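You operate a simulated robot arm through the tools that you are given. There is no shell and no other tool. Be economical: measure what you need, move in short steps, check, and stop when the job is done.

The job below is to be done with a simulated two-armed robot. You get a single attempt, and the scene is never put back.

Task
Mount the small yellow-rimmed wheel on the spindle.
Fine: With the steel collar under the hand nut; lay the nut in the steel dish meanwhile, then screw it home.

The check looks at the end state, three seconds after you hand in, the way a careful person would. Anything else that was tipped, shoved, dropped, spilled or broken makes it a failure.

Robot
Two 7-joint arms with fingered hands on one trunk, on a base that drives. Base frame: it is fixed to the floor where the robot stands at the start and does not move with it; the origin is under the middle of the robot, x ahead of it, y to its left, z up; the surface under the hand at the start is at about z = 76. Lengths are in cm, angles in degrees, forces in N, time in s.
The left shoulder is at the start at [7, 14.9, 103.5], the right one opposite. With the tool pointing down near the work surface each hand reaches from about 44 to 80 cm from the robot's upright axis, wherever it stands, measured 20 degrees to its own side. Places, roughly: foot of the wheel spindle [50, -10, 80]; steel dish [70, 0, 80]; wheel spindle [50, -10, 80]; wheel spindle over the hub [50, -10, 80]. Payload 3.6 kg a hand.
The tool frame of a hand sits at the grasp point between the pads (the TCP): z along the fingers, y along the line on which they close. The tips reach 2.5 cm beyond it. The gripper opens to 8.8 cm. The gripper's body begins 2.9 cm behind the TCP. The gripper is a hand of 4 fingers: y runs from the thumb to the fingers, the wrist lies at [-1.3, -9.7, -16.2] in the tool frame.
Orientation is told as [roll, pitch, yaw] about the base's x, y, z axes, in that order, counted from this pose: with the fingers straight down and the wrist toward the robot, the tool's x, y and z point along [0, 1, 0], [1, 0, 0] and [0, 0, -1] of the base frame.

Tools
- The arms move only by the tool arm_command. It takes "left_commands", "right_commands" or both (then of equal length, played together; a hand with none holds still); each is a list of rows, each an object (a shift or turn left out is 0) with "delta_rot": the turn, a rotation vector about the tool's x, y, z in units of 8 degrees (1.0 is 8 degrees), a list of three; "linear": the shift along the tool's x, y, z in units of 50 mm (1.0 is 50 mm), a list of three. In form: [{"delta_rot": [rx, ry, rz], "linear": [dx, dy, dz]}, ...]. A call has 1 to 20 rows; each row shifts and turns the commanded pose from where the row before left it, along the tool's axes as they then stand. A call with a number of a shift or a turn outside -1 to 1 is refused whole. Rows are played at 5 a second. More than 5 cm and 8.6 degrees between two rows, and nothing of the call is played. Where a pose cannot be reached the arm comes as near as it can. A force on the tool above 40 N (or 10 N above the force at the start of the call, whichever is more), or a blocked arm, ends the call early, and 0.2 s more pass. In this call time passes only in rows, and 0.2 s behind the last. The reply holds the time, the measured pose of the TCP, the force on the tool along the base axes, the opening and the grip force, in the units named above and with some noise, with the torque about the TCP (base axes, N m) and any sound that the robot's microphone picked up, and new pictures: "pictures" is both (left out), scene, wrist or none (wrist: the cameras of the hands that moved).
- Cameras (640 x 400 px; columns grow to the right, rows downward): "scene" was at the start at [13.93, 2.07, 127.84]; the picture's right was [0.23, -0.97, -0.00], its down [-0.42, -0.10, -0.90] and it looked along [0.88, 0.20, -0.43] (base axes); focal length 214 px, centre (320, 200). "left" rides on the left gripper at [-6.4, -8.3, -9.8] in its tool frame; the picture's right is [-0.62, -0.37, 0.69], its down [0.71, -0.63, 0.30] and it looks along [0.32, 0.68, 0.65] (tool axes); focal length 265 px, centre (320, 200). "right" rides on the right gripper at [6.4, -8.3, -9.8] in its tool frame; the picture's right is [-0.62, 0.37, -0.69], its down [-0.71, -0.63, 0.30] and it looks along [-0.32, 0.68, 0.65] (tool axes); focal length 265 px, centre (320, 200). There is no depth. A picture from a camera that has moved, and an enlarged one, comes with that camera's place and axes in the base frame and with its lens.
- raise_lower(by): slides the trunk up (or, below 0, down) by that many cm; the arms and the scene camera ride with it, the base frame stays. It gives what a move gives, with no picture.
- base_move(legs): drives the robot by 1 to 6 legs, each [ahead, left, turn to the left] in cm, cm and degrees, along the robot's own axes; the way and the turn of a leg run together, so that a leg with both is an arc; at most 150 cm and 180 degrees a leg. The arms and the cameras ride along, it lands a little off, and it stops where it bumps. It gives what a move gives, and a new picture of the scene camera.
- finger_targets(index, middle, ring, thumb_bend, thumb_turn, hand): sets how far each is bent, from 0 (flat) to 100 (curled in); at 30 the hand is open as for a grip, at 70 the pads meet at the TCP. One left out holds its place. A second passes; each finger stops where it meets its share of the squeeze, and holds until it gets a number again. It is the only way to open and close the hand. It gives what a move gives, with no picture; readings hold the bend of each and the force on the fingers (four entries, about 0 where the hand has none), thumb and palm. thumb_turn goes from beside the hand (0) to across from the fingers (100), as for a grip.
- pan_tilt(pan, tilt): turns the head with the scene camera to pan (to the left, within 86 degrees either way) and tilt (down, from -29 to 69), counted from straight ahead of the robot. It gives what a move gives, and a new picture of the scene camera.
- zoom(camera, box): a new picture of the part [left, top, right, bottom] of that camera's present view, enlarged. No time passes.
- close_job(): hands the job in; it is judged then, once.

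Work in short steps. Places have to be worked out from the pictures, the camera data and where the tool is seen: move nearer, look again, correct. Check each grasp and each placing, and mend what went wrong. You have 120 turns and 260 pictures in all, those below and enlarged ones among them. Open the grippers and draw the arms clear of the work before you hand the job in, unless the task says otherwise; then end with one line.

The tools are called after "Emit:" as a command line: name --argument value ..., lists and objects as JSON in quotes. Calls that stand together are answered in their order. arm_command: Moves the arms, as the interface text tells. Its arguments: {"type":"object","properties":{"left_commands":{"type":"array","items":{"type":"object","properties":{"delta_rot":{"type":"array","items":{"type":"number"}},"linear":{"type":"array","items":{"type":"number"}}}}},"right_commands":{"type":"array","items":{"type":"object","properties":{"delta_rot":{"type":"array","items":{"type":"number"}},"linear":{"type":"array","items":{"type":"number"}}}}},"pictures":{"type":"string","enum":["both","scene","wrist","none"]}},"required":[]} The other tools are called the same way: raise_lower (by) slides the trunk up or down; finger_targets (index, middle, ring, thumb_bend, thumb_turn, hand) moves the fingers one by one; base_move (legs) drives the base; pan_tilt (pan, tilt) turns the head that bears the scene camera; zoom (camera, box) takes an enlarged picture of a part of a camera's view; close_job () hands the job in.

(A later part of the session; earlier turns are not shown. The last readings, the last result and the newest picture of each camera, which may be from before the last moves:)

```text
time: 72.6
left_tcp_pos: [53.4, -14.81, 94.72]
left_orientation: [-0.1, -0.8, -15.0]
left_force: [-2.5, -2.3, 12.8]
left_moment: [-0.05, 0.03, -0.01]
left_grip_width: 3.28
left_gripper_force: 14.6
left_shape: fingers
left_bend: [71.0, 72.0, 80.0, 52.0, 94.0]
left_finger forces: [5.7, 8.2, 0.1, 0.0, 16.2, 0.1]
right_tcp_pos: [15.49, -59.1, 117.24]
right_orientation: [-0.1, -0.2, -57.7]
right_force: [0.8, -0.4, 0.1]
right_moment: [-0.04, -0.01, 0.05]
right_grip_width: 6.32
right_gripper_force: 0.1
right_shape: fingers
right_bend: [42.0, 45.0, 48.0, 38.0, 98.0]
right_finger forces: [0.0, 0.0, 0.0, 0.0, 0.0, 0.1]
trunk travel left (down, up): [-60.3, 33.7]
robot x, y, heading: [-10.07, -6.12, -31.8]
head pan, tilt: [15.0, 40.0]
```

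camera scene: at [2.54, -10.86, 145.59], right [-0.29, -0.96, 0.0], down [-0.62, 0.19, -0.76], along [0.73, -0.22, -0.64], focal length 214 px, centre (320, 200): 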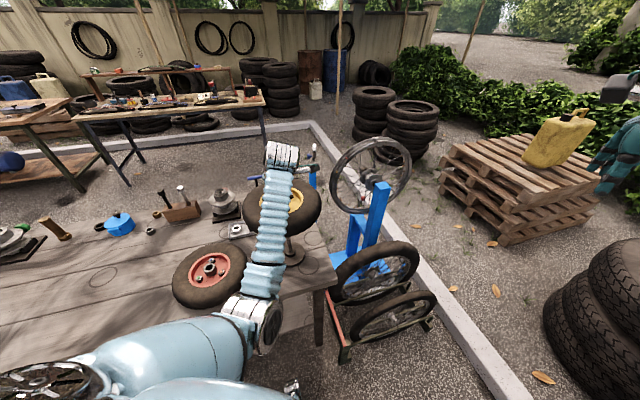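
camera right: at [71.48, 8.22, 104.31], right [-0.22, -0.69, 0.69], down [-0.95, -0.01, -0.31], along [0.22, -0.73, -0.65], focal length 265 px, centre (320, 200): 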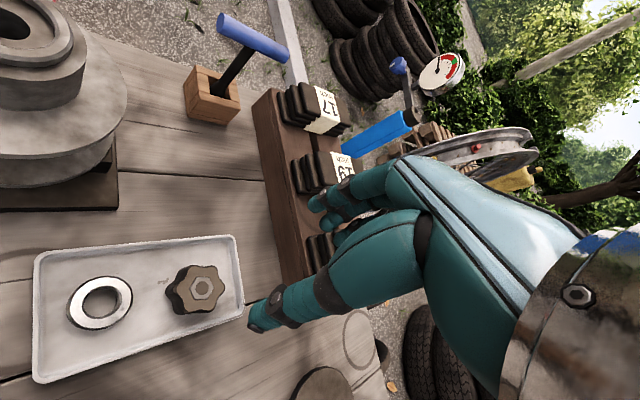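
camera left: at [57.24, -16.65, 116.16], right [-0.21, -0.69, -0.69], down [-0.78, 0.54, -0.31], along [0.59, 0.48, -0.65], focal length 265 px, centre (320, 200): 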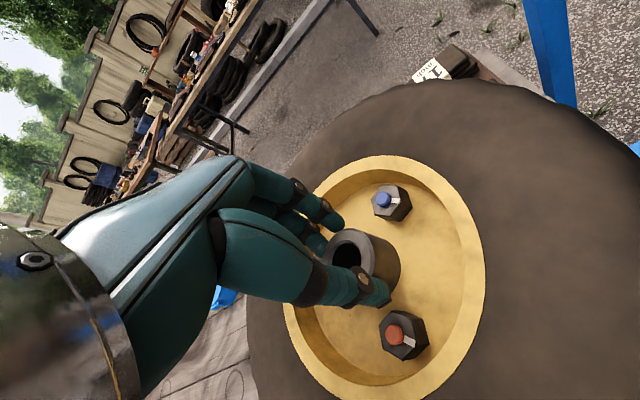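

The torque reading (hanging wheel and contact) shows the hub sits about 1 cm to the thumb side of the TCP, so the hub must go +x by about 0.75 cm. I lift off, shift, and try again.

Emit:
raise_lower --by 1.2

Emit:
arm_command --left_commands '[{"linear": [0.039, 0.145, 0]}, {"linear": [0, 0, 0]}]' --pictures "none"

Emit:
raise_lower --by -0.9

Emit:
raise_lower --by -0.3

```text
time: 73.2
left_tcp_pos: [53.59, -14.71, 95.17]
left_orientation: [-0.2, 0.1, -14.8]
left_force: [-0.1, 0.3, -8.4]
left_moment: [0.02, -0.09, 0.0]
left_grip_width: 3.28
left_gripper_force: 11.9
left_shape: fingers
left_bend: [71.0, 66.0, 80.0, 52.0, 95.0]
left_finger forces: [5.5, 6.6, 0.0, 0.0, 12.4, 0.0]
right_tcp_pos: [15.74, -59.07, 118.26]
right_orientation: [-0.2, -0.1, -57.8]
right_force: [0.3, 0.8, -0.3]
right_moment: [0.01, -0.02, 0.01]
right_grip_width: 6.32
right_gripper_force: 0.0
right_shape: fingers
right_bend: [42.0, 45.0, 48.0, 38.0, 98.0]
right_finger forces: [0.0, 0.0, 0.1, 0.0, 0.0, 0.1]
trunk travel left (down, up): [-61.5, 32.5]
robot x, y, heading: [-10.34, -6.07, -32.1]
head pan, tilt: [15.0, 40.0]
```

```text
time: 73.8
left_tcp_pos: [54.33, -14.61, 95.58]
left_orientation: [-0.1, -0.1, -14.9]
left_force: [-0.4, -0.5, -9.0]
left_moment: [0.01, -0.1, 0.03]
left_grip_width: 3.29
left_gripper_force: 12.7
left_shape: fingers
left_bend: [71.0, 66.0, 80.0, 52.0, 95.0]
left_finger forces: [5.8, 6.6, 0.0, 0.0, 12.3, 0.0]
right_tcp_pos: [15.72, -58.98, 118.31]
right_orientation: [-0.1, -0.1, -57.9]
right_force: [-0.9, -0.3, -0.5]
right_moment: [0.04, 0.01, 0.0]
right_grip_width: 6.33
right_gripper_force: 0.1
right_shape: fingers
right_bend: [42.0, 45.0, 48.0, 38.0, 98.0]
right_finger forces: [0.0, 0.0, 0.0, 0.1, 0.0, 0.1]
trunk travel left (down, up): [-61.5, 32.5]
robot x, y, heading: [-10.54, -6.2, -31.9]
head pan, tilt: [15.0, 40.0]
```

```text
time: 74.4
left_tcp_pos: [54.33, -14.79, 94.48]
left_orientation: [-0.2, -0.2, -14.7]
left_force: [-0.5, -0.3, -9.4]
left_moment: [0.01, -0.06, 0.0]
left_grip_width: 3.28
left_gripper_force: 12.5
left_shape: fingers
left_bend: [71.0, 66.0, 80.0, 52.0, 95.0]
left_finger forces: [5.6, 6.6, 0.0, 0.1, 12.4, 0.0]
right_tcp_pos: [15.79, -59.0, 117.47]
right_orientation: [-0.2, -0.1, -57.8]
right_force: [0.8, 0.9, 1.0]
right_moment: [0.0, 0.0, 0.0]
right_grip_width: 6.34
right_gripper_force: 0.0
right_shape: fingers
right_bend: [42.0, 45.0, 48.0, 38.0, 98.0]
right_finger forces: [0.0, 0.1, 0.0, 0.0, 0.0, 0.1]
trunk travel left (down, up): [-60.6, 33.4]
robot x, y, heading: [-10.01, -5.97, -31.7]
head pan, tilt: [15.0, 40.0]
```

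```text
time: 74.9
left_tcp_pos: [54.3, -14.7, 94.29]
left_orientation: [-0.1, -0.1, -14.7]
left_force: [-0.1, -0.7, -9.0]
left_moment: [-0.01, -0.1, -0.02]
left_grip_width: 3.3
left_gripper_force: 11.6
left_shape: fingers
left_bend: [71.0, 66.0, 80.0, 52.0, 95.0]
left_finger forces: [5.7, 6.6, 0.1, 0.2, 12.3, 0.0]
right_tcp_pos: [15.69, -59.06, 117.19]
right_orientation: [-0.3, -0.1, -57.9]
right_force: [-0.2, -1.0, 0.3]
right_moment: [0.01, 0.01, 0.01]
right_grip_width: 6.31
right_gripper_force: 0.1
right_shape: fingers
right_bend: [42.0, 45.0, 48.0, 38.0, 98.0]
right_finger forces: [0.0, 0.1, 0.1, 0.0, 0.1, 0.0]
trunk travel left (down, up): [-60.3, 33.7]
robot x, y, heading: [-10.36, -5.85, -32.2]
head pan, tilt: [15.0, 40.0]
```

It went into the bore: no contact now below the former height. I continue down in steps.

Emit:
raise_lower --by -1

Emit:
raise_lower --by -1

Emit:
zoom --camera "left" --box '[290, 200, 410, 300]'

```text
time: 75.5
left_tcp_pos: [54.28, -14.79, 93.16]
left_orientation: [-0.1, -0.1, -14.7]
left_force: [-0.2, -0.3, -8.8]
left_moment: [-0.02, -0.08, -0.03]
left_grip_width: 3.28
left_gripper_force: 11.9
left_shape: fingers
left_bend: [71.0, 66.0, 80.0, 52.0, 95.0]
left_finger forces: [5.7, 6.5, 0.1, 0.0, 12.3, 0.0]
right_tcp_pos: [15.85, -59.05, 116.12]
right_orientation: [-0.2, -0.1, -57.8]
right_force: [0.3, -0.8, 0.1]
right_moment: [-0.02, -0.01, -0.02]
right_grip_width: 6.35
right_gripper_force: 0.0
right_shape: fingers
right_bend: [42.0, 45.0, 48.0, 38.0, 98.0]
right_finger forces: [0.0, 0.1, 0.0, 0.0, 0.1, 0.0]
trunk travel left (down, up): [-59.3, 34.7]
robot x, y, heading: [-10.32, -6.14, -31.6]
head pan, tilt: [15.0, 40.0]
```

```text
time: 76.1
left_tcp_pos: [54.32, -14.8, 92.22]
left_orientation: [0.0, -0.1, -14.7]
left_force: [-0.4, -0.2, -9.2]
left_moment: [-0.02, -0.09, 0.0]
left_grip_width: 3.29
left_gripper_force: 12.5
left_shape: fingers
left_bend: [71.0, 66.0, 80.0, 52.0, 95.0]
left_finger forces: [5.7, 6.6, 0.1, 0.0, 12.3, 0.1]
right_tcp_pos: [15.73, -59.08, 115.16]
right_orientation: [-0.3, -0.1, -57.8]
right_force: [-0.3, -0.1, -0.2]
right_moment: [0.02, -0.01, -0.02]
right_grip_width: 6.34
right_gripper_force: 0.1
right_shape: fingers
right_bend: [42.0, 45.0, 48.0, 38.0, 98.0]
right_finger forces: [0.0, 0.0, 0.0, 0.0, 0.0, 0.0]
trunk travel left (down, up): [-58.3, 35.7]
robot x, y, heading: [-10.1, -6.21, -31.5]
head pan, tilt: [15.0, 40.0]
```

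```text
4.00 times, centred on (350, 250) of left
camera zoom: at [44.47, -18.76, 101.95], right [-0.51, -0.51, -0.69], down [-0.43, 0.85, -0.31], along [0.75, 0.14, -0.65], focal length 1062 px, centre (200, 0)
```

zoom: 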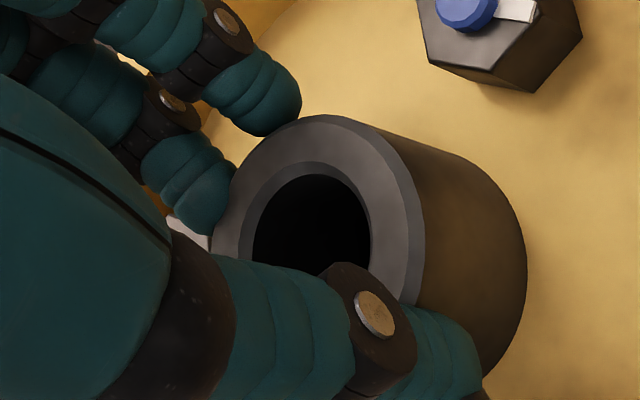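

Free all the way. On down.

Emit:
raise_lower --by -1.2

Emit:
raise_lower --by -1.2

Emit:
zoom --camera "left" --box '[290, 200, 410, 300]'

Emit:
zoom --camera "scene" --box '[225, 170, 345, 270]'

```text
time: 76.7
left_tcp_pos: [54.24, -14.83, 90.95]
left_orientation: [-0.1, -0.2, -14.8]
left_force: [-0.6, -0.1, -9.4]
left_moment: [0.01, -0.1, -0.01]
left_grip_width: 3.28
left_gripper_force: 12.5
left_shape: fingers
left_bend: [71.0, 66.0, 80.0, 52.0, 95.0]
left_finger forces: [5.6, 6.5, 0.0, 0.0, 12.4, 0.0]
right_tcp_pos: [15.79, -59.06, 114.01]
right_orientation: [-0.3, -0.1, -57.8]
right_force: [-0.1, -0.4, -0.3]
right_moment: [0.0, -0.01, -0.02]
right_grip_width: 6.35
right_gripper_force: 0.0
right_shape: fingers
right_bend: [42.0, 45.0, 48.0, 38.0, 98.0]
right_finger forces: [0.1, 0.0, 0.1, 0.1, 0.1, 0.1]
trunk travel left (down, up): [-57.1, 36.9]
robot x, y, heading: [-10.22, -5.76, -31.8]
head pan, tilt: [15.0, 40.0]
```

```text
time: 77.3
left_tcp_pos: [54.36, -14.75, 89.91]
left_orientation: [-0.1, -0.2, -14.8]
left_force: [-0.3, 0.7, -8.7]
left_moment: [0.03, -0.07, 0.02]
left_grip_width: 3.28
left_gripper_force: 12.4
left_shape: fingers
left_bend: [71.0, 66.0, 80.0, 52.0, 95.0]
left_finger forces: [5.6, 6.5, 0.0, 0.1, 12.2, 0.0]
right_tcp_pos: [15.77, -59.0, 112.72]
right_orientation: [-0.1, -0.2, -57.8]
right_force: [0.3, -0.4, -0.2]
right_moment: [0.01, 0.02, 0.02]
right_grip_width: 6.32
right_gripper_force: 0.0
right_shape: fingers
right_bend: [42.0, 45.0, 48.0, 38.0, 98.0]
right_finger forces: [0.0, 0.0, 0.1, 0.0, 0.1, 0.1]
trunk travel left (down, up): [-55.9, 38.1]
robot x, y, heading: [-10.4, -5.98, -32.1]
head pan, tilt: [15.0, 40.0]
```

```text
4.00 times, centred on (350, 250) of left
camera zoom: at [44.42, -18.72, 99.59], right [-0.51, -0.51, -0.69], down [-0.43, 0.85, -0.31], along [0.75, 0.14, -0.65], focal length 1062 px, centre (200, 0)
```

zoom: 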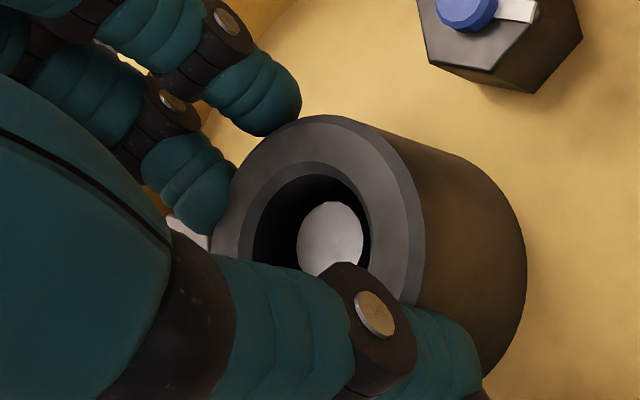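

```text
4.00 times, centred on (285, 220) of scene
camera zoom: at [2.26, -11.01, 129.0], right [-0.29, -0.96, 0.0], down [-0.62, 0.19, -0.77], along [0.73, -0.22, -0.64], focal length 858 px, centre (460, 120)
```

zoom: 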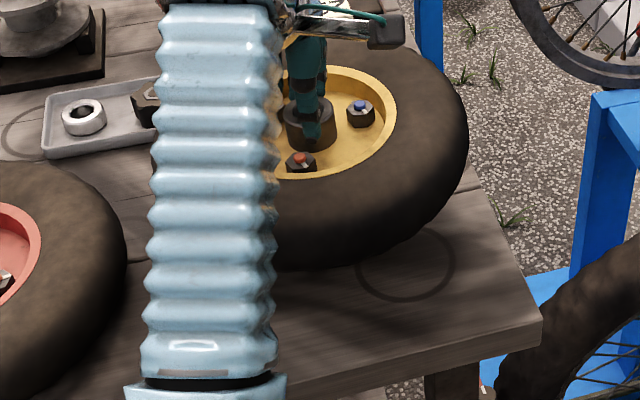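

The spindle tip shows in the bore. I lower further.

Emit:
raise_lower --by -1

Emit:
raise_lower --by -1

Emit:
zoom --camera "left" --box '[290, 200, 410, 300]'

```text
time: 77.9
left_tcp_pos: [54.26, -14.67, 88.91]
left_orientation: [-0.1, -0.2, -14.8]
left_force: [-0.2, 1.0, -8.7]
left_moment: [-0.01, -0.1, 0.01]
left_grip_width: 3.26
left_gripper_force: 12.4
left_shape: fingers
left_bend: [71.0, 66.0, 80.0, 52.0, 95.0]
left_finger forces: [5.6, 6.7, 0.0, 0.1, 12.3, 0.0]
right_tcp_pos: [15.82, -59.05, 111.72]
right_orientation: [-0.1, -0.2, -57.7]
right_force: [-0.2, 0.7, 0.3]
right_moment: [0.02, -0.04, -0.03]
right_grip_width: 6.32
right_gripper_force: 0.1
right_shape: fingers
right_bend: [42.0, 45.0, 48.0, 38.0, 98.0]
right_finger forces: [0.0, 0.1, 0.1, 0.0, 0.0, 0.1]
trunk travel left (down, up): [-54.9, 39.1]
robot x, y, heading: [-10.37, -5.85, -31.9]
head pan, tilt: [15.0, 40.0]
```

```text
time: 78.5
left_tcp_pos: [54.35, -14.77, 87.86]
left_orientation: [-0.1, -0.3, -14.8]
left_force: [0.2, -0.1, -9.3]
left_moment: [-0.03, -0.06, -0.04]
left_grip_width: 3.26
left_gripper_force: 12.5
left_shape: fingers
left_bend: [71.0, 66.0, 80.0, 52.0, 95.0]
left_finger forces: [5.6, 6.6, 0.0, 0.1, 12.3, 0.0]
right_tcp_pos: [15.81, -59.04, 110.7]
right_orientation: [-0.2, -0.1, -57.8]
right_force: [0.9, 0.5, 0.4]
right_moment: [-0.01, 0.01, 0.01]
right_grip_width: 6.35
right_gripper_force: 0.0
right_shape: fingers
right_bend: [42.0, 45.0, 48.0, 38.0, 98.0]
right_finger forces: [0.0, 0.0, 0.0, 0.0, 0.0, 0.0]
trunk travel left (down, up): [-53.9, 40.1]
robot x, y, heading: [-10.02, -5.98, -31.9]
head pan, tilt: [15.0, 40.0]
```

```text
4.00 times, centred on (350, 250) of left
camera zoom: at [44.42, -18.72, 97.59], right [-0.51, -0.51, -0.69], down [-0.43, 0.85, -0.31], along [0.75, 0.14, -0.65], focal length 1062 px, centre (200, 0)
```

zoom: 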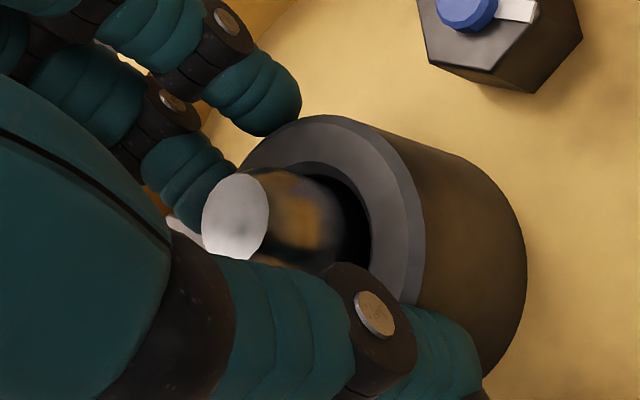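

The tip is through. About 3 cm remain; I lower 1.3 cm more, keeping the palm clear of the tip, and check.

Emit:
raise_lower --by -0.7

Emit:
raise_lower --by -0.6

Emit:
zoom --camera "left" --box '[240, 150, 440, 300]'

Emit:
zoom --camera "scene" --box '[225, 170, 345, 270]'

```text
time: 79.0
left_tcp_pos: [54.34, -14.72, 87.21]
left_orientation: [-0.1, -0.1, -14.7]
left_force: [0.1, 1.1, -9.5]
left_moment: [0.02, -0.08, -0.01]
left_grip_width: 3.29
left_gripper_force: 12.0
left_shape: fingers
left_bend: [71.0, 66.0, 80.0, 52.0, 95.0]
left_finger forces: [5.6, 6.6, 0.0, 0.0, 12.3, 0.0]
right_tcp_pos: [15.78, -59.13, 110.02]
right_orientation: [-0.3, -0.1, -57.7]
right_force: [-0.4, 0.3, 0.0]
right_moment: [0.02, -0.02, 0.03]
right_grip_width: 6.32
right_gripper_force: 0.0
right_shape: fingers
right_bend: [42.0, 45.0, 48.0, 38.0, 98.0]
right_finger forces: [0.0, 0.0, 0.0, 0.0, 0.1, 0.1]
trunk travel left (down, up): [-53.2, 40.8]
robot x, y, heading: [-10.1, -5.72, -31.7]
head pan, tilt: [15.0, 40.0]
```

```text
time: 79.6
left_tcp_pos: [54.29, -14.79, 86.51]
left_orientation: [0.0, -0.2, -14.8]
left_force: [1.0, 0.0, -9.0]
left_moment: [-0.02, -0.06, 0.01]
left_grip_width: 3.32
left_gripper_force: 12.2
left_shape: fingers
left_bend: [71.0, 66.0, 80.0, 52.0, 95.0]
left_finger forces: [5.6, 6.5, 0.1, 0.1, 12.3, 0.0]
right_tcp_pos: [15.74, -59.1, 109.43]
right_orientation: [-0.3, -0.1, -57.8]
right_force: [-0.1, -0.7, -0.8]
right_moment: [-0.01, -0.01, 0.02]
right_grip_width: 6.32
right_gripper_force: 0.0
right_shape: fingers
right_bend: [42.0, 45.0, 48.0, 38.0, 98.0]
right_finger forces: [0.1, 0.0, 0.1, 0.1, 0.1, 0.1]
trunk travel left (down, up): [-52.6, 41.4]
robot x, y, heading: [-10.2, -5.79, -31.8]
head pan, tilt: [15.0, 40.0]
```

```text
2.67 times, centred on (340, 225) of left
camera zoom: at [44.44, -18.73, 96.27], right [-0.51, -0.51, -0.69], down [-0.43, 0.85, -0.31], along [0.75, 0.14, -0.65], focal length 708 px, centre (267, 133)
```

zoom: 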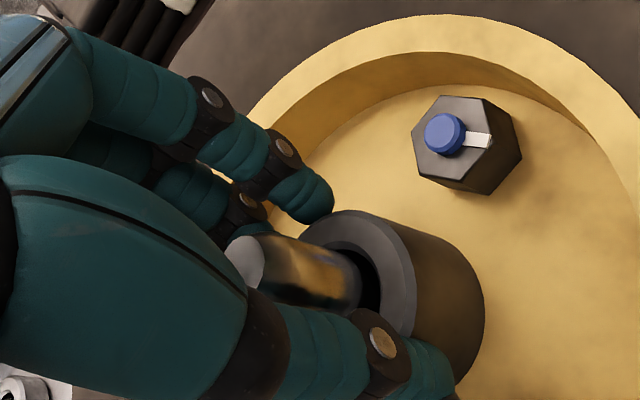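

```text
4.00 times, centred on (285, 220) of scene
camera zoom: at [2.29, -11.03, 125.7], right [-0.29, -0.96, 0.0], down [-0.62, 0.19, -0.77], along [0.73, -0.22, -0.64], focal length 858 px, centre (460, 120)
```

zoom: 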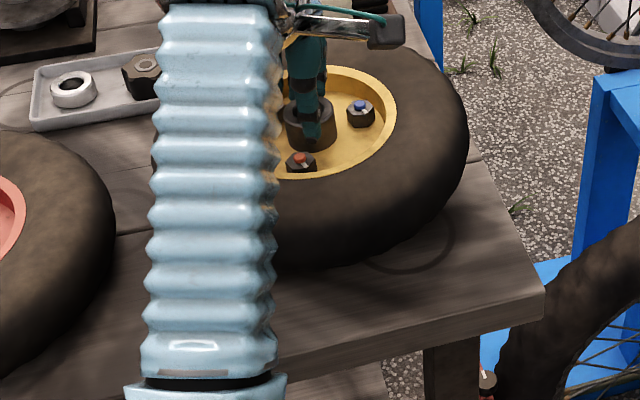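

About 1.5 cm left; another 0.6 cm keeps the palm clear, then I open the hand and let the wheel slide the last bit down the spindle.

Emit:
raise_lower --by -0.6

Emit:
finger_targets --hand "left" --index 48 --middle 50 --ring 52 --thumb_bend 43

Emit:
zoom --camera "left" --box '[240, 150, 480, 330]'

Emit:
zoom --camera "scene" --box '[225, 170, 345, 270]'

```text
time: 80.1
left_tcp_pos: [54.19, -14.72, 85.89]
left_orientation: [-0.1, -0.2, -14.8]
left_force: [-0.9, -0.2, -9.2]
left_moment: [0.02, -0.1, 0.0]
left_grip_width: 3.29
left_gripper_force: 11.6
left_shape: fingers
left_bend: [71.0, 66.0, 80.0, 52.0, 95.0]
left_finger forces: [5.5, 6.6, 0.0, 0.0, 12.2, 0.0]
right_tcp_pos: [15.66, -59.14, 108.83]
right_orientation: [-0.2, -0.1, -57.9]
right_force: [-0.2, 0.4, -1.2]
right_moment: [-0.01, 0.0, 0.01]
right_grip_width: 6.34
right_gripper_force: 0.0
right_shape: fingers
right_bend: [42.0, 45.0, 48.0, 38.0, 98.0]
right_finger forces: [0.0, 0.1, 0.0, 0.0, 0.1, 0.1]
trunk travel left (down, up): [-52.0, 42.0]
robot x, y, heading: [-10.38, -6.08, -31.9]
head pan, tilt: [15.0, 40.0]
```

```text
time: 81.1
left_tcp_pos: [54.32, -14.73, 86.09]
left_orientation: [0.0, -0.3, -14.8]
left_force: [-0.3, 0.0, -0.2]
left_moment: [-0.01, -0.01, -0.02]
left_grip_width: 5.17
left_gripper_force: 0.1
left_shape: fingers
left_bend: [48.0, 50.0, 52.0, 43.0, 97.0]
left_finger forces: [0.0, 0.0, 0.0, 0.0, 0.2, 0.1]
right_tcp_pos: [15.64, -59.04, 108.95]
right_orientation: [-0.2, -0.1, -57.8]
right_force: [-0.2, -0.1, 0.0]
right_moment: [-0.02, 0.01, -0.02]
right_grip_width: 6.34
right_gripper_force: 0.2
right_shape: fingers
right_bend: [42.0, 45.0, 48.0, 38.0, 98.0]
right_finger forces: [0.0, 0.1, 0.0, 0.0, 0.1, 0.1]
trunk travel left (down, up): [-52.0, 42.0]
robot x, y, heading: [-10.06, -5.74, -31.9]
head pan, tilt: [15.0, 40.0]
```

```text
2.22 times, centred on (360, 240) of left
camera zoom: at [44.36, -18.72, 95.75], right [-0.51, -0.51, -0.69], down [-0.42, 0.85, -0.31], along [0.75, 0.14, -0.65], focal length 590 px, centre (231, 111)
```

zoom: 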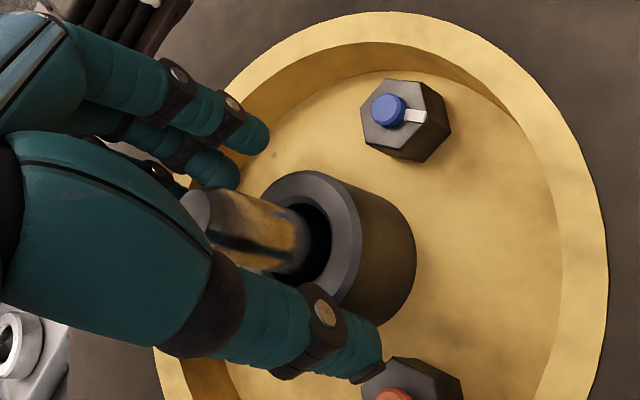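

```text
4.00 times, centred on (285, 220) of scene
camera zoom: at [2.18, -11.02, 125.12], right [-0.29, -0.96, 0.0], down [-0.62, 0.19, -0.77], along [0.73, -0.22, -0.64], focal length 858 px, centre (460, 120)
```

zoom: 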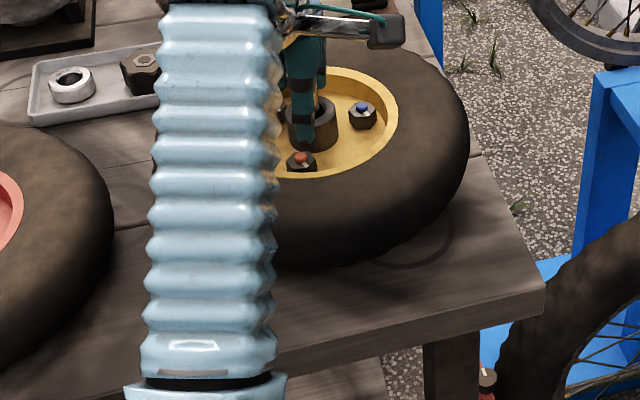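

The wheel is released on the spindle. I raise the trunk straight up to clear it and look.

Emit:
raise_lower --by 16

Emit:
zoom --camera "left" --box '[300, 170, 620, 370]'

Emit:
zoom --camera "scene" --box '[225, 190, 345, 290]'

```text
time: 83.0
left_tcp_pos: [54.24, -14.71, 102.04]
left_orientation: [-0.2, -0.4, -14.8]
left_force: [0.3, 0.4, 0.2]
left_moment: [-0.02, -0.02, 0.0]
left_grip_width: 5.16
left_gripper_force: 0.0
left_shape: fingers
left_bend: [48.0, 50.0, 52.0, 43.0, 97.0]
left_finger forces: [0.0, 0.1, 0.0, 0.0, 0.0, 0.0]
right_tcp_pos: [15.6, -59.09, 124.83]
right_orientation: [-0.2, -0.2, -57.9]
right_force: [0.5, -0.2, -0.5]
right_moment: [0.02, -0.04, 0.0]
right_grip_width: 6.34
right_gripper_force: 0.0
right_shape: fingers
right_bend: [42.0, 45.0, 48.0, 38.0, 98.0]
right_finger forces: [0.0, 0.0, 0.0, 0.0, 0.0, 0.0]
trunk travel left (down, up): [-68.0, 26.0]
robot x, y, heading: [-10.3, -5.49, -31.8]
head pan, tilt: [15.0, 40.0]
```

```text
2.00 times, centred on (460, 270) of left
camera zoom: at [44.35, -18.74, 111.75], right [-0.51, -0.51, -0.69], down [-0.42, 0.85, -0.31], along [0.75, 0.14, -0.65], focal length 531 px, centre (40, 60)
```

zoom: 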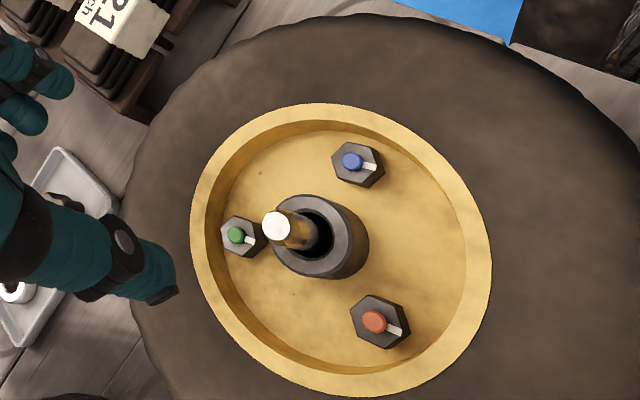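

```text
4.00 times, centred on (285, 240) of scene
camera zoom: at [2.16, -11.04, 141.11], right [-0.29, -0.96, 0.0], down [-0.61, 0.19, -0.77], along [0.73, -0.22, -0.64], focal length 858 px, centre (460, 40)
```

zoom: 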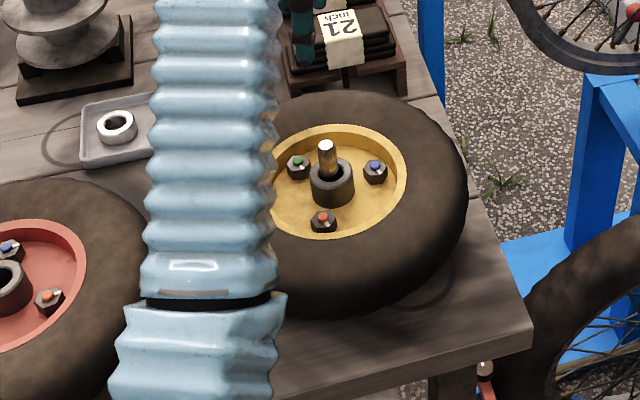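

The wheel sits on the spindle. Before fetching the collar I look closely at all ring-shaped candidates to be sure which is the steel one.

Emit:
pan_tilt --pan 55 --tilt 35

```text
time: 84.0
left_tcp_pos: [54.3, -14.68, 101.97]
left_orientation: [-0.2, -0.3, -14.7]
left_force: [0.4, 0.0, 0.5]
left_moment: [-0.01, -0.01, 0.02]
left_grip_width: 5.13
left_gripper_force: 0.1
left_shape: fingers
left_bend: [48.0, 50.0, 52.0, 43.0, 97.0]
left_finger forces: [0.0, 0.0, 0.0, 0.0, 0.0, 0.0]
right_tcp_pos: [15.58, -59.23, 124.78]
right_orientation: [-0.3, -0.1, -57.8]
right_force: [0.1, -0.8, -0.1]
right_moment: [-0.02, 0.0, 0.0]
right_grip_width: 6.32
right_gripper_force: 0.0
right_shape: fingers
right_bend: [42.0, 45.0, 48.0, 38.0, 98.0]
right_finger forces: [0.0, 0.0, 0.1, 0.1, 0.0, 0.0]
trunk travel left (down, up): [-68.0, 26.0]
robot x, y, heading: [-10.23, -5.72, -31.9]
head pan, tilt: [55.0, 35.0]
camera scene: at [2.12, -5.11, 141.88], right [0.39, -0.92, 0.0], down [-0.53, -0.22, -0.82], along [0.75, 0.32, -0.57], focal length 214 px, centre (320, 200)
```

scene: 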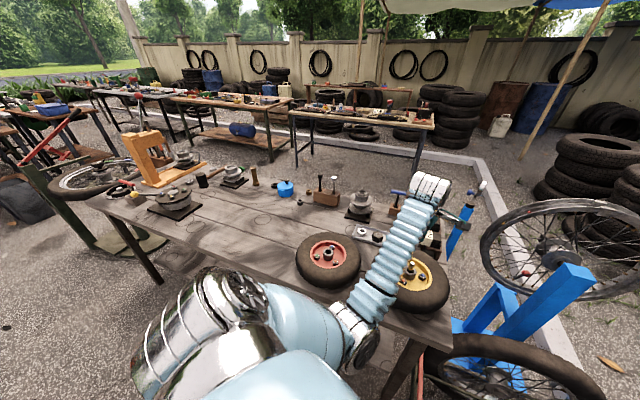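

Emit:
zoom --camera "scene" --box '[220, 165, 400, 255]'

Emit:
zoom --camera "scene" --box '[260, 170, 340, 215]'

Emit:
zoom --camera "scene" --box '[85, 140, 265, 250]'

```text
3.56 times, centred on (310, 210) of scene
camera zoom: at [2.12, -5.11, 141.88], right [0.39, -0.92, 0.0], down [-0.53, -0.22, -0.82], along [0.75, 0.32, -0.57], focal length 763 px, centre (356, 164)
```

zoom: 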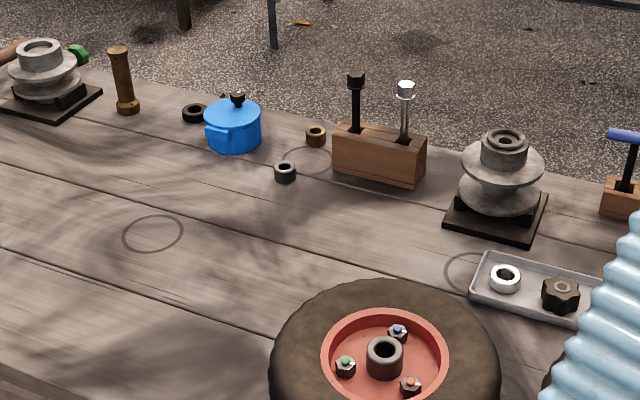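

```text
8.00 times, centred on (300, 192) of scene
camera zoom: at [2.12, -5.11, 141.88], right [0.39, -0.92, 0.0], down [-0.53, -0.22, -0.82], along [0.75, 0.32, -0.57], focal length 1716 px, centre (480, 260)
```

zoom: 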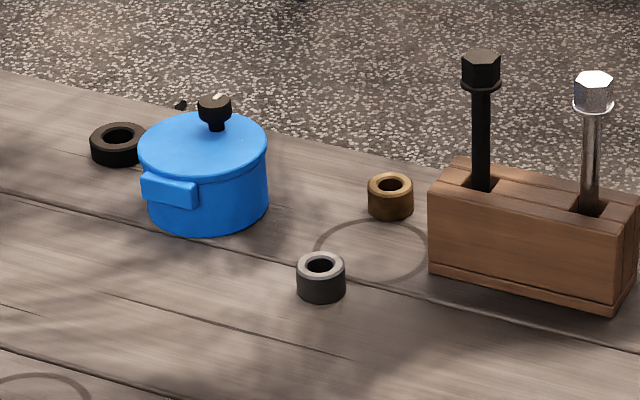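

```text
3.56 times, centred on (175, 195) of scene
camera zoom: at [2.12, -5.11, 141.88], right [0.39, -0.92, 0.0], down [-0.53, -0.22, -0.82], along [0.75, 0.32, -0.57], focal length 763 px, centre (836, 218)
```

zoom: 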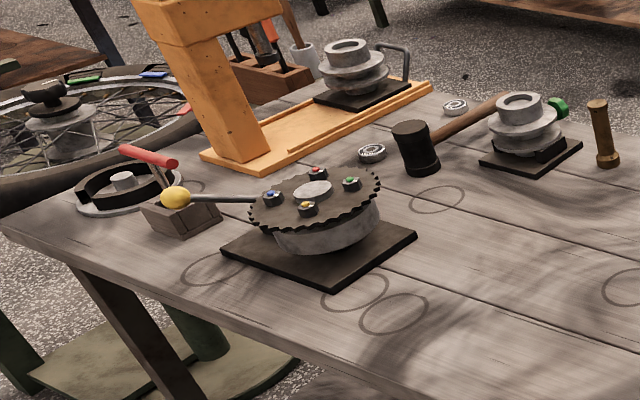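

I need the spindle's diameter compared with the rings' bores, so I zoom in on the spindle, the dish collar and the grey ring.

Emit:
zoom --camera "left" --box '[410, 260, 490, 310]'

Emit:
zoom --camera "scene" --box '[350, 225, 390, 250]'

Emit:
zoom --camera "scene" --box '[290, 180, 330, 205]'

Emit:
zoom --camera "left" --box '[220, 200, 400, 360]'

```text
8.00 times, centred on (450, 285) of left
camera zoom: at [44.34, -18.73, 111.76], right [-0.51, -0.51, -0.69], down [-0.42, 0.85, -0.31], along [0.75, 0.14, -0.65], focal length 2123 px, centre (-720, -480)
```

zoom: 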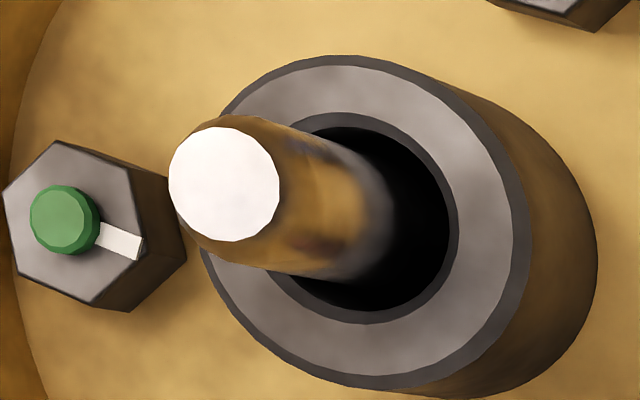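

```text
16.00 times, centred on (370, 238) of scene
camera zoom: at [2.12, -5.11, 141.88], right [0.39, -0.92, 0.0], down [-0.53, -0.22, -0.82], along [0.75, 0.32, -0.57], focal length 3432 px, centre (-480, -400)
```

zoom: 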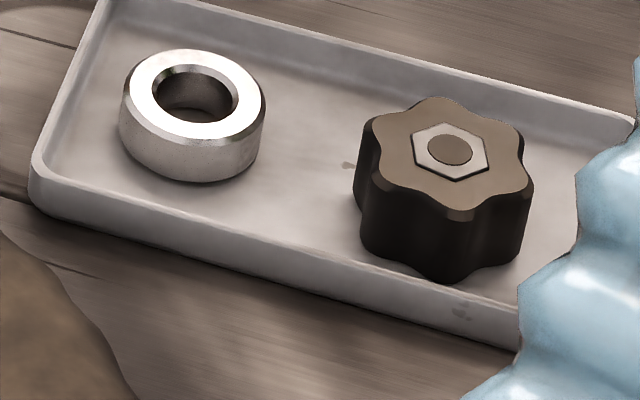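

```text
16.00 times, centred on (310, 192) of scene
camera zoom: at [2.12, -5.11, 141.88], right [0.39, -0.92, 0.0], down [-0.53, -0.22, -0.82], along [0.75, 0.32, -0.57], focal length 3432 px, centre (480, 320)
```

zoom: 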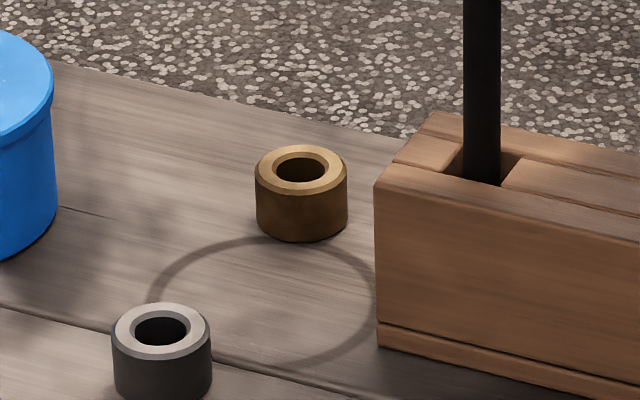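

```text
2.50 times, centred on (310, 280) of left
camera zoom: at [44.34, -18.73, 111.76], right [-0.51, -0.51, -0.69], down [-0.42, 0.85, -0.31], along [0.75, 0.14, -0.65], focal length 664 px, centre (345, 0)
```

zoom: 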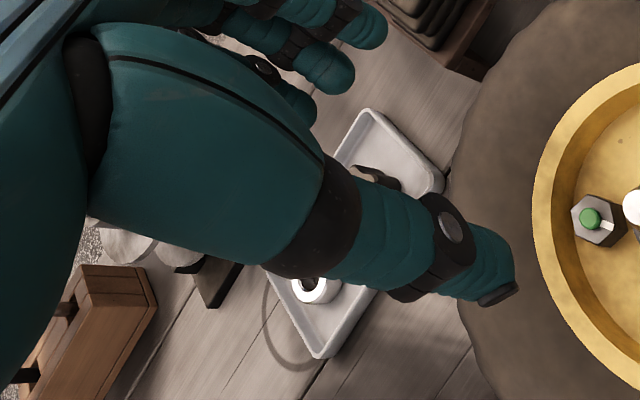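

The bright steel ring in the dish fits the spindle and matches the hub's width; the black one is its rubber look-alike. I'll take the dish collar with the right hand, so I raise the trunk and drive back to a stance where that arm reaches both dish and spindle.

Emit:
raise_lower --by 8

Emit:
base_move --legs '[[3, 18.2, 0], [0, 0, 46]]'

Emit:
pan_tilt --pan -15 --tilt 42

```text
time: 85.2
left_tcp_pos: [54.18, -14.68, 109.99]
left_orientation: [-0.2, -0.3, -14.8]
left_force: [0.3, -0.3, -0.2]
left_moment: [-0.01, 0.02, -0.05]
left_grip_width: 5.14
left_gripper_force: 0.1
left_shape: fingers
left_bend: [48.0, 50.0, 52.0, 43.0, 97.0]
left_finger forces: [0.1, 0.1, 0.0, 0.0, 0.1, 0.0]
right_tcp_pos: [15.56, -59.04, 132.83]
right_orientation: [-0.2, -0.1, -57.8]
right_force: [-0.7, 0.1, 1.0]
right_moment: [0.03, 0.03, 0.02]
right_grip_width: 6.31
right_gripper_force: 0.1
right_shape: fingers
right_bend: [42.0, 45.0, 48.0, 38.0, 98.0]
right_finger forces: [0.1, 0.0, 0.0, 0.1, 0.0, 0.1]
trunk travel left (down, up): [-76.0, 18.0]
robot x, y, heading: [-10.15, -5.66, -32.1]
head pan, tilt: [55.0, 35.0]
```

```text
time: 93.4
left_tcp_pos: [53.47, 48.23, 110.01]
left_orientation: [-0.2, -0.3, 30.8]
left_force: [0.0, 0.3, 0.1]
left_moment: [-0.02, -0.04, 0.03]
left_grip_width: 5.15
left_gripper_force: 0.0
left_shape: fingers
left_bend: [48.0, 50.0, 52.0, 43.0, 97.0]
left_finger forces: [0.1, 0.0, 0.0, 0.1, 0.0, 0.0]
right_tcp_pos: [58.23, -10.21, 132.83]
right_orientation: [-0.3, -0.3, -12.1]
right_force: [-0.4, -0.8, 0.2]
right_moment: [-0.03, 0.01, -0.03]
right_grip_width: 6.33
right_gripper_force: 0.1
right_shape: fingers
right_bend: [42.0, 45.0, 48.0, 38.0, 98.0]
right_finger forces: [0.0, 0.0, 0.1, 0.1, 0.0, 0.1]
trunk travel left (down, up): [-76.0, 18.0]
robot x, y, heading: [2.19, 7.92, 13.9]
head pan, tilt: [55.0, 35.0]
camera scene: at [10.2, 17.76, 149.86], right [0.93, -0.36, 0.0], down [-0.21, -0.54, -0.82], along [0.3, 0.76, -0.57], focal length 214 px, centre (320, 200)
```

scene: 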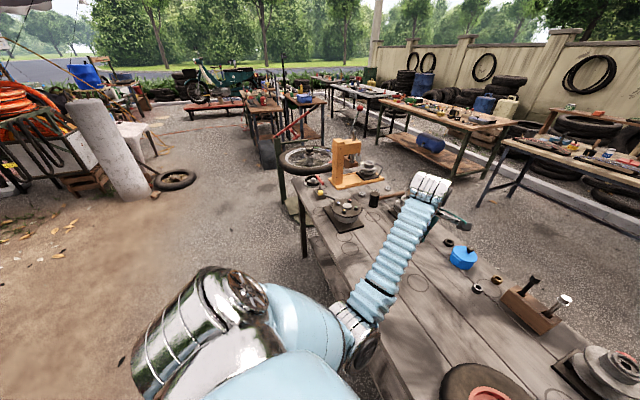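

```text
time: 94.8
left_tcp_pos: [53.58, 48.13, 109.99]
left_orientation: [-0.1, -0.3, 30.7]
left_force: [0.5, 0.6, 0.7]
left_moment: [-0.02, -0.02, 0.0]
left_grip_width: 5.17
left_gripper_force: 0.0
left_shape: fingers
left_bend: [48.0, 50.0, 52.0, 43.0, 97.0]
left_finger forces: [0.0, 0.0, 0.0, 0.0, 0.0, 0.1]
right_tcp_pos: [58.16, -10.53, 132.87]
right_orientation: [-0.2, -0.2, -12.0]
right_force: [1.2, -0.2, -0.2]
right_moment: [0.01, -0.01, 0.02]
right_grip_width: 6.34
right_gripper_force: 0.1
right_shape: fingers
right_bend: [42.0, 45.0, 48.0, 38.0, 98.0]
right_finger forces: [0.0, 0.0, 0.1, 0.0, 0.0, 0.0]
trunk travel left (down, up): [-76.0, 18.0]
robot x, y, heading: [2.32, 8.07, 13.8]
head pan, tilt: [-15.0, 42.0]
camera scene: at [15.24, 9.25, 148.83], right [-0.02, -1.0, 0.0], down [-0.67, 0.01, -0.74], along [0.74, -0.01, -0.67], focal length 214 px, centre (320, 200)
```

scene: 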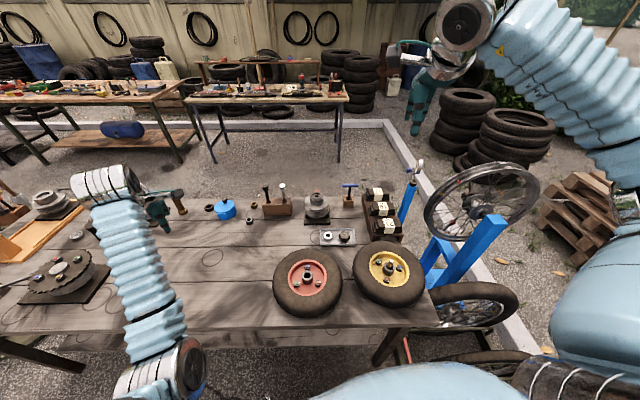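

Stance as planned. I lift the left arm so it stays clear, then lower the trunk back to its starting height.

Emit:
arm_command --left_commands '[{"linear": [0, 0, -0.8]}, {"linear": [0, 0, -0.8]}, {"linear": [0, 0, -0.8]}, {"linear": [0, 0, -0.6]}]' --pictures "none"

Emit:
raise_lower --by -23.5

Emit:
zoom --camera "scene" --box '[295, 210, 375, 260]'

Emit:
zoom --camera "right" --box '[0, 0, 640, 400]'

```text
time: 95.8
left_tcp_pos: [53.52, 48.28, 125.09]
left_orientation: [-0.1, -0.4, 30.8]
left_force: [-0.1, 0.7, 0.9]
left_moment: [0.01, 0.0, -0.03]
left_grip_width: 5.17
left_gripper_force: 0.0
left_shape: fingers
left_bend: [48.0, 50.0, 52.0, 43.0, 97.0]
left_finger forces: [0.0, 0.1, 0.0, 0.0, 0.0, 0.0]
right_tcp_pos: [58.17, -10.45, 132.82]
right_orientation: [-0.2, -0.1, -12.2]
right_force: [0.2, 0.3, -0.4]
right_moment: [-0.01, 0.0, 0.0]
right_grip_width: 6.33
right_gripper_force: 0.1
right_shape: fingers
right_bend: [42.0, 45.0, 48.0, 38.0, 98.0]
right_finger forces: [0.0, 0.0, 0.0, 0.1, 0.0, 0.0]
trunk travel left (down, up): [-76.0, 18.0]
robot x, y, heading: [2.03, 8.43, 13.9]
head pan, tilt: [-15.0, 42.0]
```

```text
time: 98.2
left_tcp_pos: [53.38, 48.31, 101.56]
left_orientation: [-0.1, -0.4, 30.9]
left_force: [0.3, 0.2, 0.1]
left_moment: [0.0, 0.01, -0.01]
left_grip_width: 5.16
left_gripper_force: 0.1
left_shape: fingers
left_bend: [48.0, 50.0, 52.0, 43.0, 97.0]
left_finger forces: [0.0, 0.0, 0.0, 0.1, 0.0, 0.1]
right_tcp_pos: [58.21, -10.52, 109.26]
right_orientation: [-0.2, -0.2, -12.1]
right_force: [-0.1, -0.6, 0.0]
right_moment: [-0.03, 0.03, -0.02]
right_grip_width: 6.33
right_gripper_force: 0.1
right_shape: fingers
right_bend: [42.0, 45.0, 48.0, 38.0, 98.0]
right_finger forces: [0.0, 0.0, 0.0, 0.1, 0.1, 0.1]
trunk travel left (down, up): [-52.5, 41.5]
robot x, y, heading: [2.17, 8.43, 14.0]
head pan, tilt: [-15.0, 42.0]
```

```text
8.00 times, centred on (335, 235) of scene
camera zoom: at [15.27, 9.26, 125.33], right [-0.02, -1.0, 0.0], down [-0.67, 0.01, -0.74], along [0.74, -0.01, -0.67], focal length 1716 px, centre (200, -80)
```

zoom: 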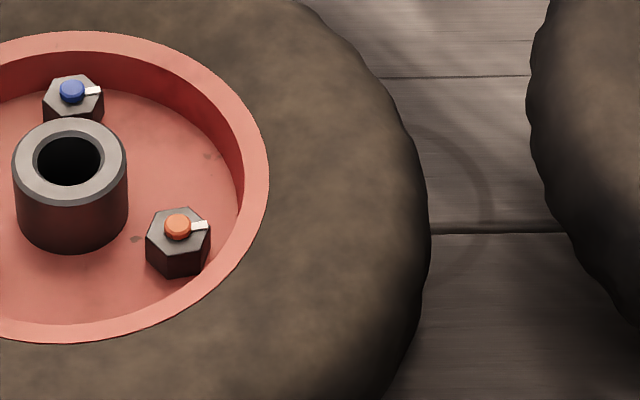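

```text
1.00 times, centred on (320, 200) of right (not enlarged: the box is as wide or as high as the picture)
camera zoom: at [51.43, -2.29, 119.35], right [0.23, -0.68, 0.7], down [-0.77, -0.57, -0.3], along [0.6, -0.46, -0.65], focal length 265 px, centre (320, 200)
```

zoom: 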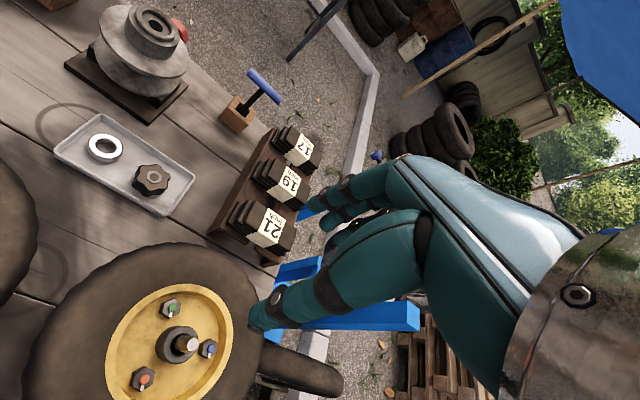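

I carry the right hand over the collar at about (71.9, 4.9), turning to -45° yaw.

Emit:
arm_command --right_commands '[{"linear": [0.71, 0.41, 0]}, {"linear": [0.71, 0.41, 0]}, {"linear": [0.71, 0.41, 0]}, {"linear": [0.71, 0.41, 0]}, {"linear": [0.71, 0.41, 0]}, {"linear": [0, 0, 0.5], "delta_rot": [0, 0, 0.9]}, {"linear": [0, 0, 0.5], "delta_rot": [0, 0, 0.9]}, {"linear": [0, 0, 0.5], "delta_rot": [0, 0, 0.9]}, {"linear": [0, 0, 0.5], "delta_rot": [0, 0, 0.9]}, {"linear": [0, 0, 0.5], "delta_rot": [0, 0, 0.5]}, {"linear": [0, 0, 0]}]'

Emit:
zoom --camera "right" --box '[120, 180, 360, 340]'

```text
time: 100.6
left_tcp_pos: [53.36, 48.23, 101.61]
left_orientation: [-0.1, -0.4, 30.8]
left_force: [0.9, -0.7, -0.1]
left_moment: [0.01, -0.01, -0.01]
left_grip_width: 5.15
left_gripper_force: 0.1
left_shape: fingers
left_bend: [48.0, 50.0, 52.0, 43.0, 97.0]
left_finger forces: [0.1, 0.0, 0.0, 0.1, 0.0, 0.0]
right_tcp_pos: [72.02, 4.49, 96.85]
right_orientation: [0.1, -0.3, -45.0]
right_force: [-0.6, -0.1, -0.3]
right_moment: [-0.06, 0.01, -0.01]
right_grip_width: 6.33
right_gripper_force: 0.0
right_shape: fingers
right_bend: [42.0, 45.0, 48.0, 38.0, 98.0]
right_finger forces: [0.0, 0.0, 0.0, 0.1, 0.0, 0.0]
trunk travel left (down, up): [-52.5, 41.5]
robot x, y, heading: [2.35, 8.06, 13.8]
head pan, tilt: [-15.0, 42.0]
camera scene: at [15.23, 9.22, 125.33], right [-0.02, -1.0, 0.0], down [-0.67, 0.01, -0.74], along [0.74, -0.01, -0.67], focal length 214 px, centre (320, 200)
camera right: at [70.74, 15.18, 106.81], right [-0.18, -0.7, 0.69], down [-0.95, -0.06, -0.31], along [0.26, -0.71, -0.65], focal length 265 px, centre (320, 200)
```

scene: 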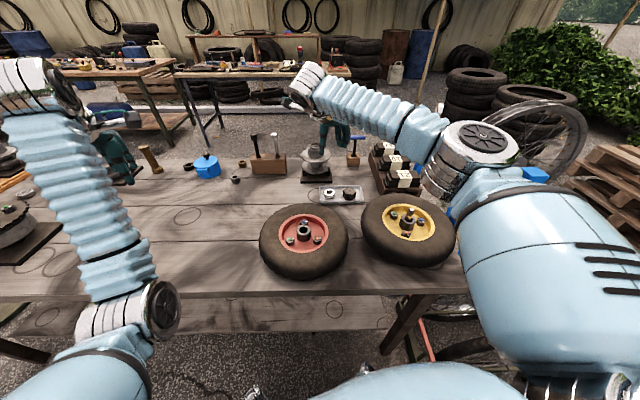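
right: 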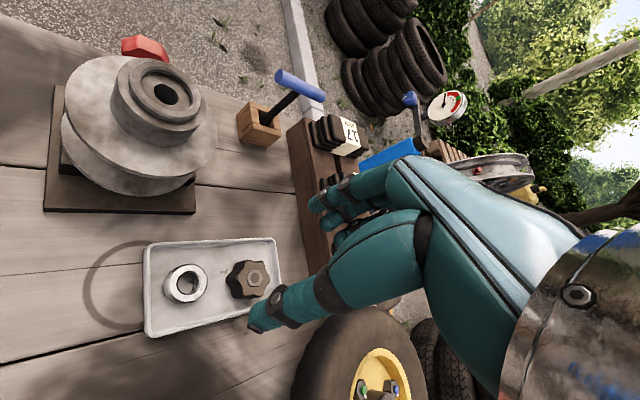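

```text
2.50 times, centred on (240, 260) of right
camera zoom: at [70.74, 15.18, 106.81], right [-0.18, -0.7, 0.69], down [-0.95, -0.06, -0.31], along [0.26, -0.71, -0.65], focal length 664 px, centre (520, 50)
```

zoom: 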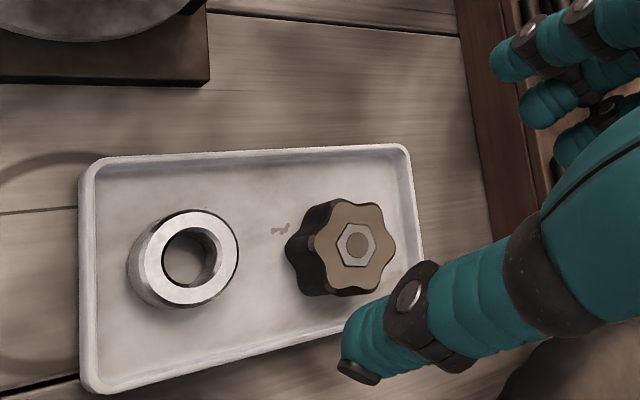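

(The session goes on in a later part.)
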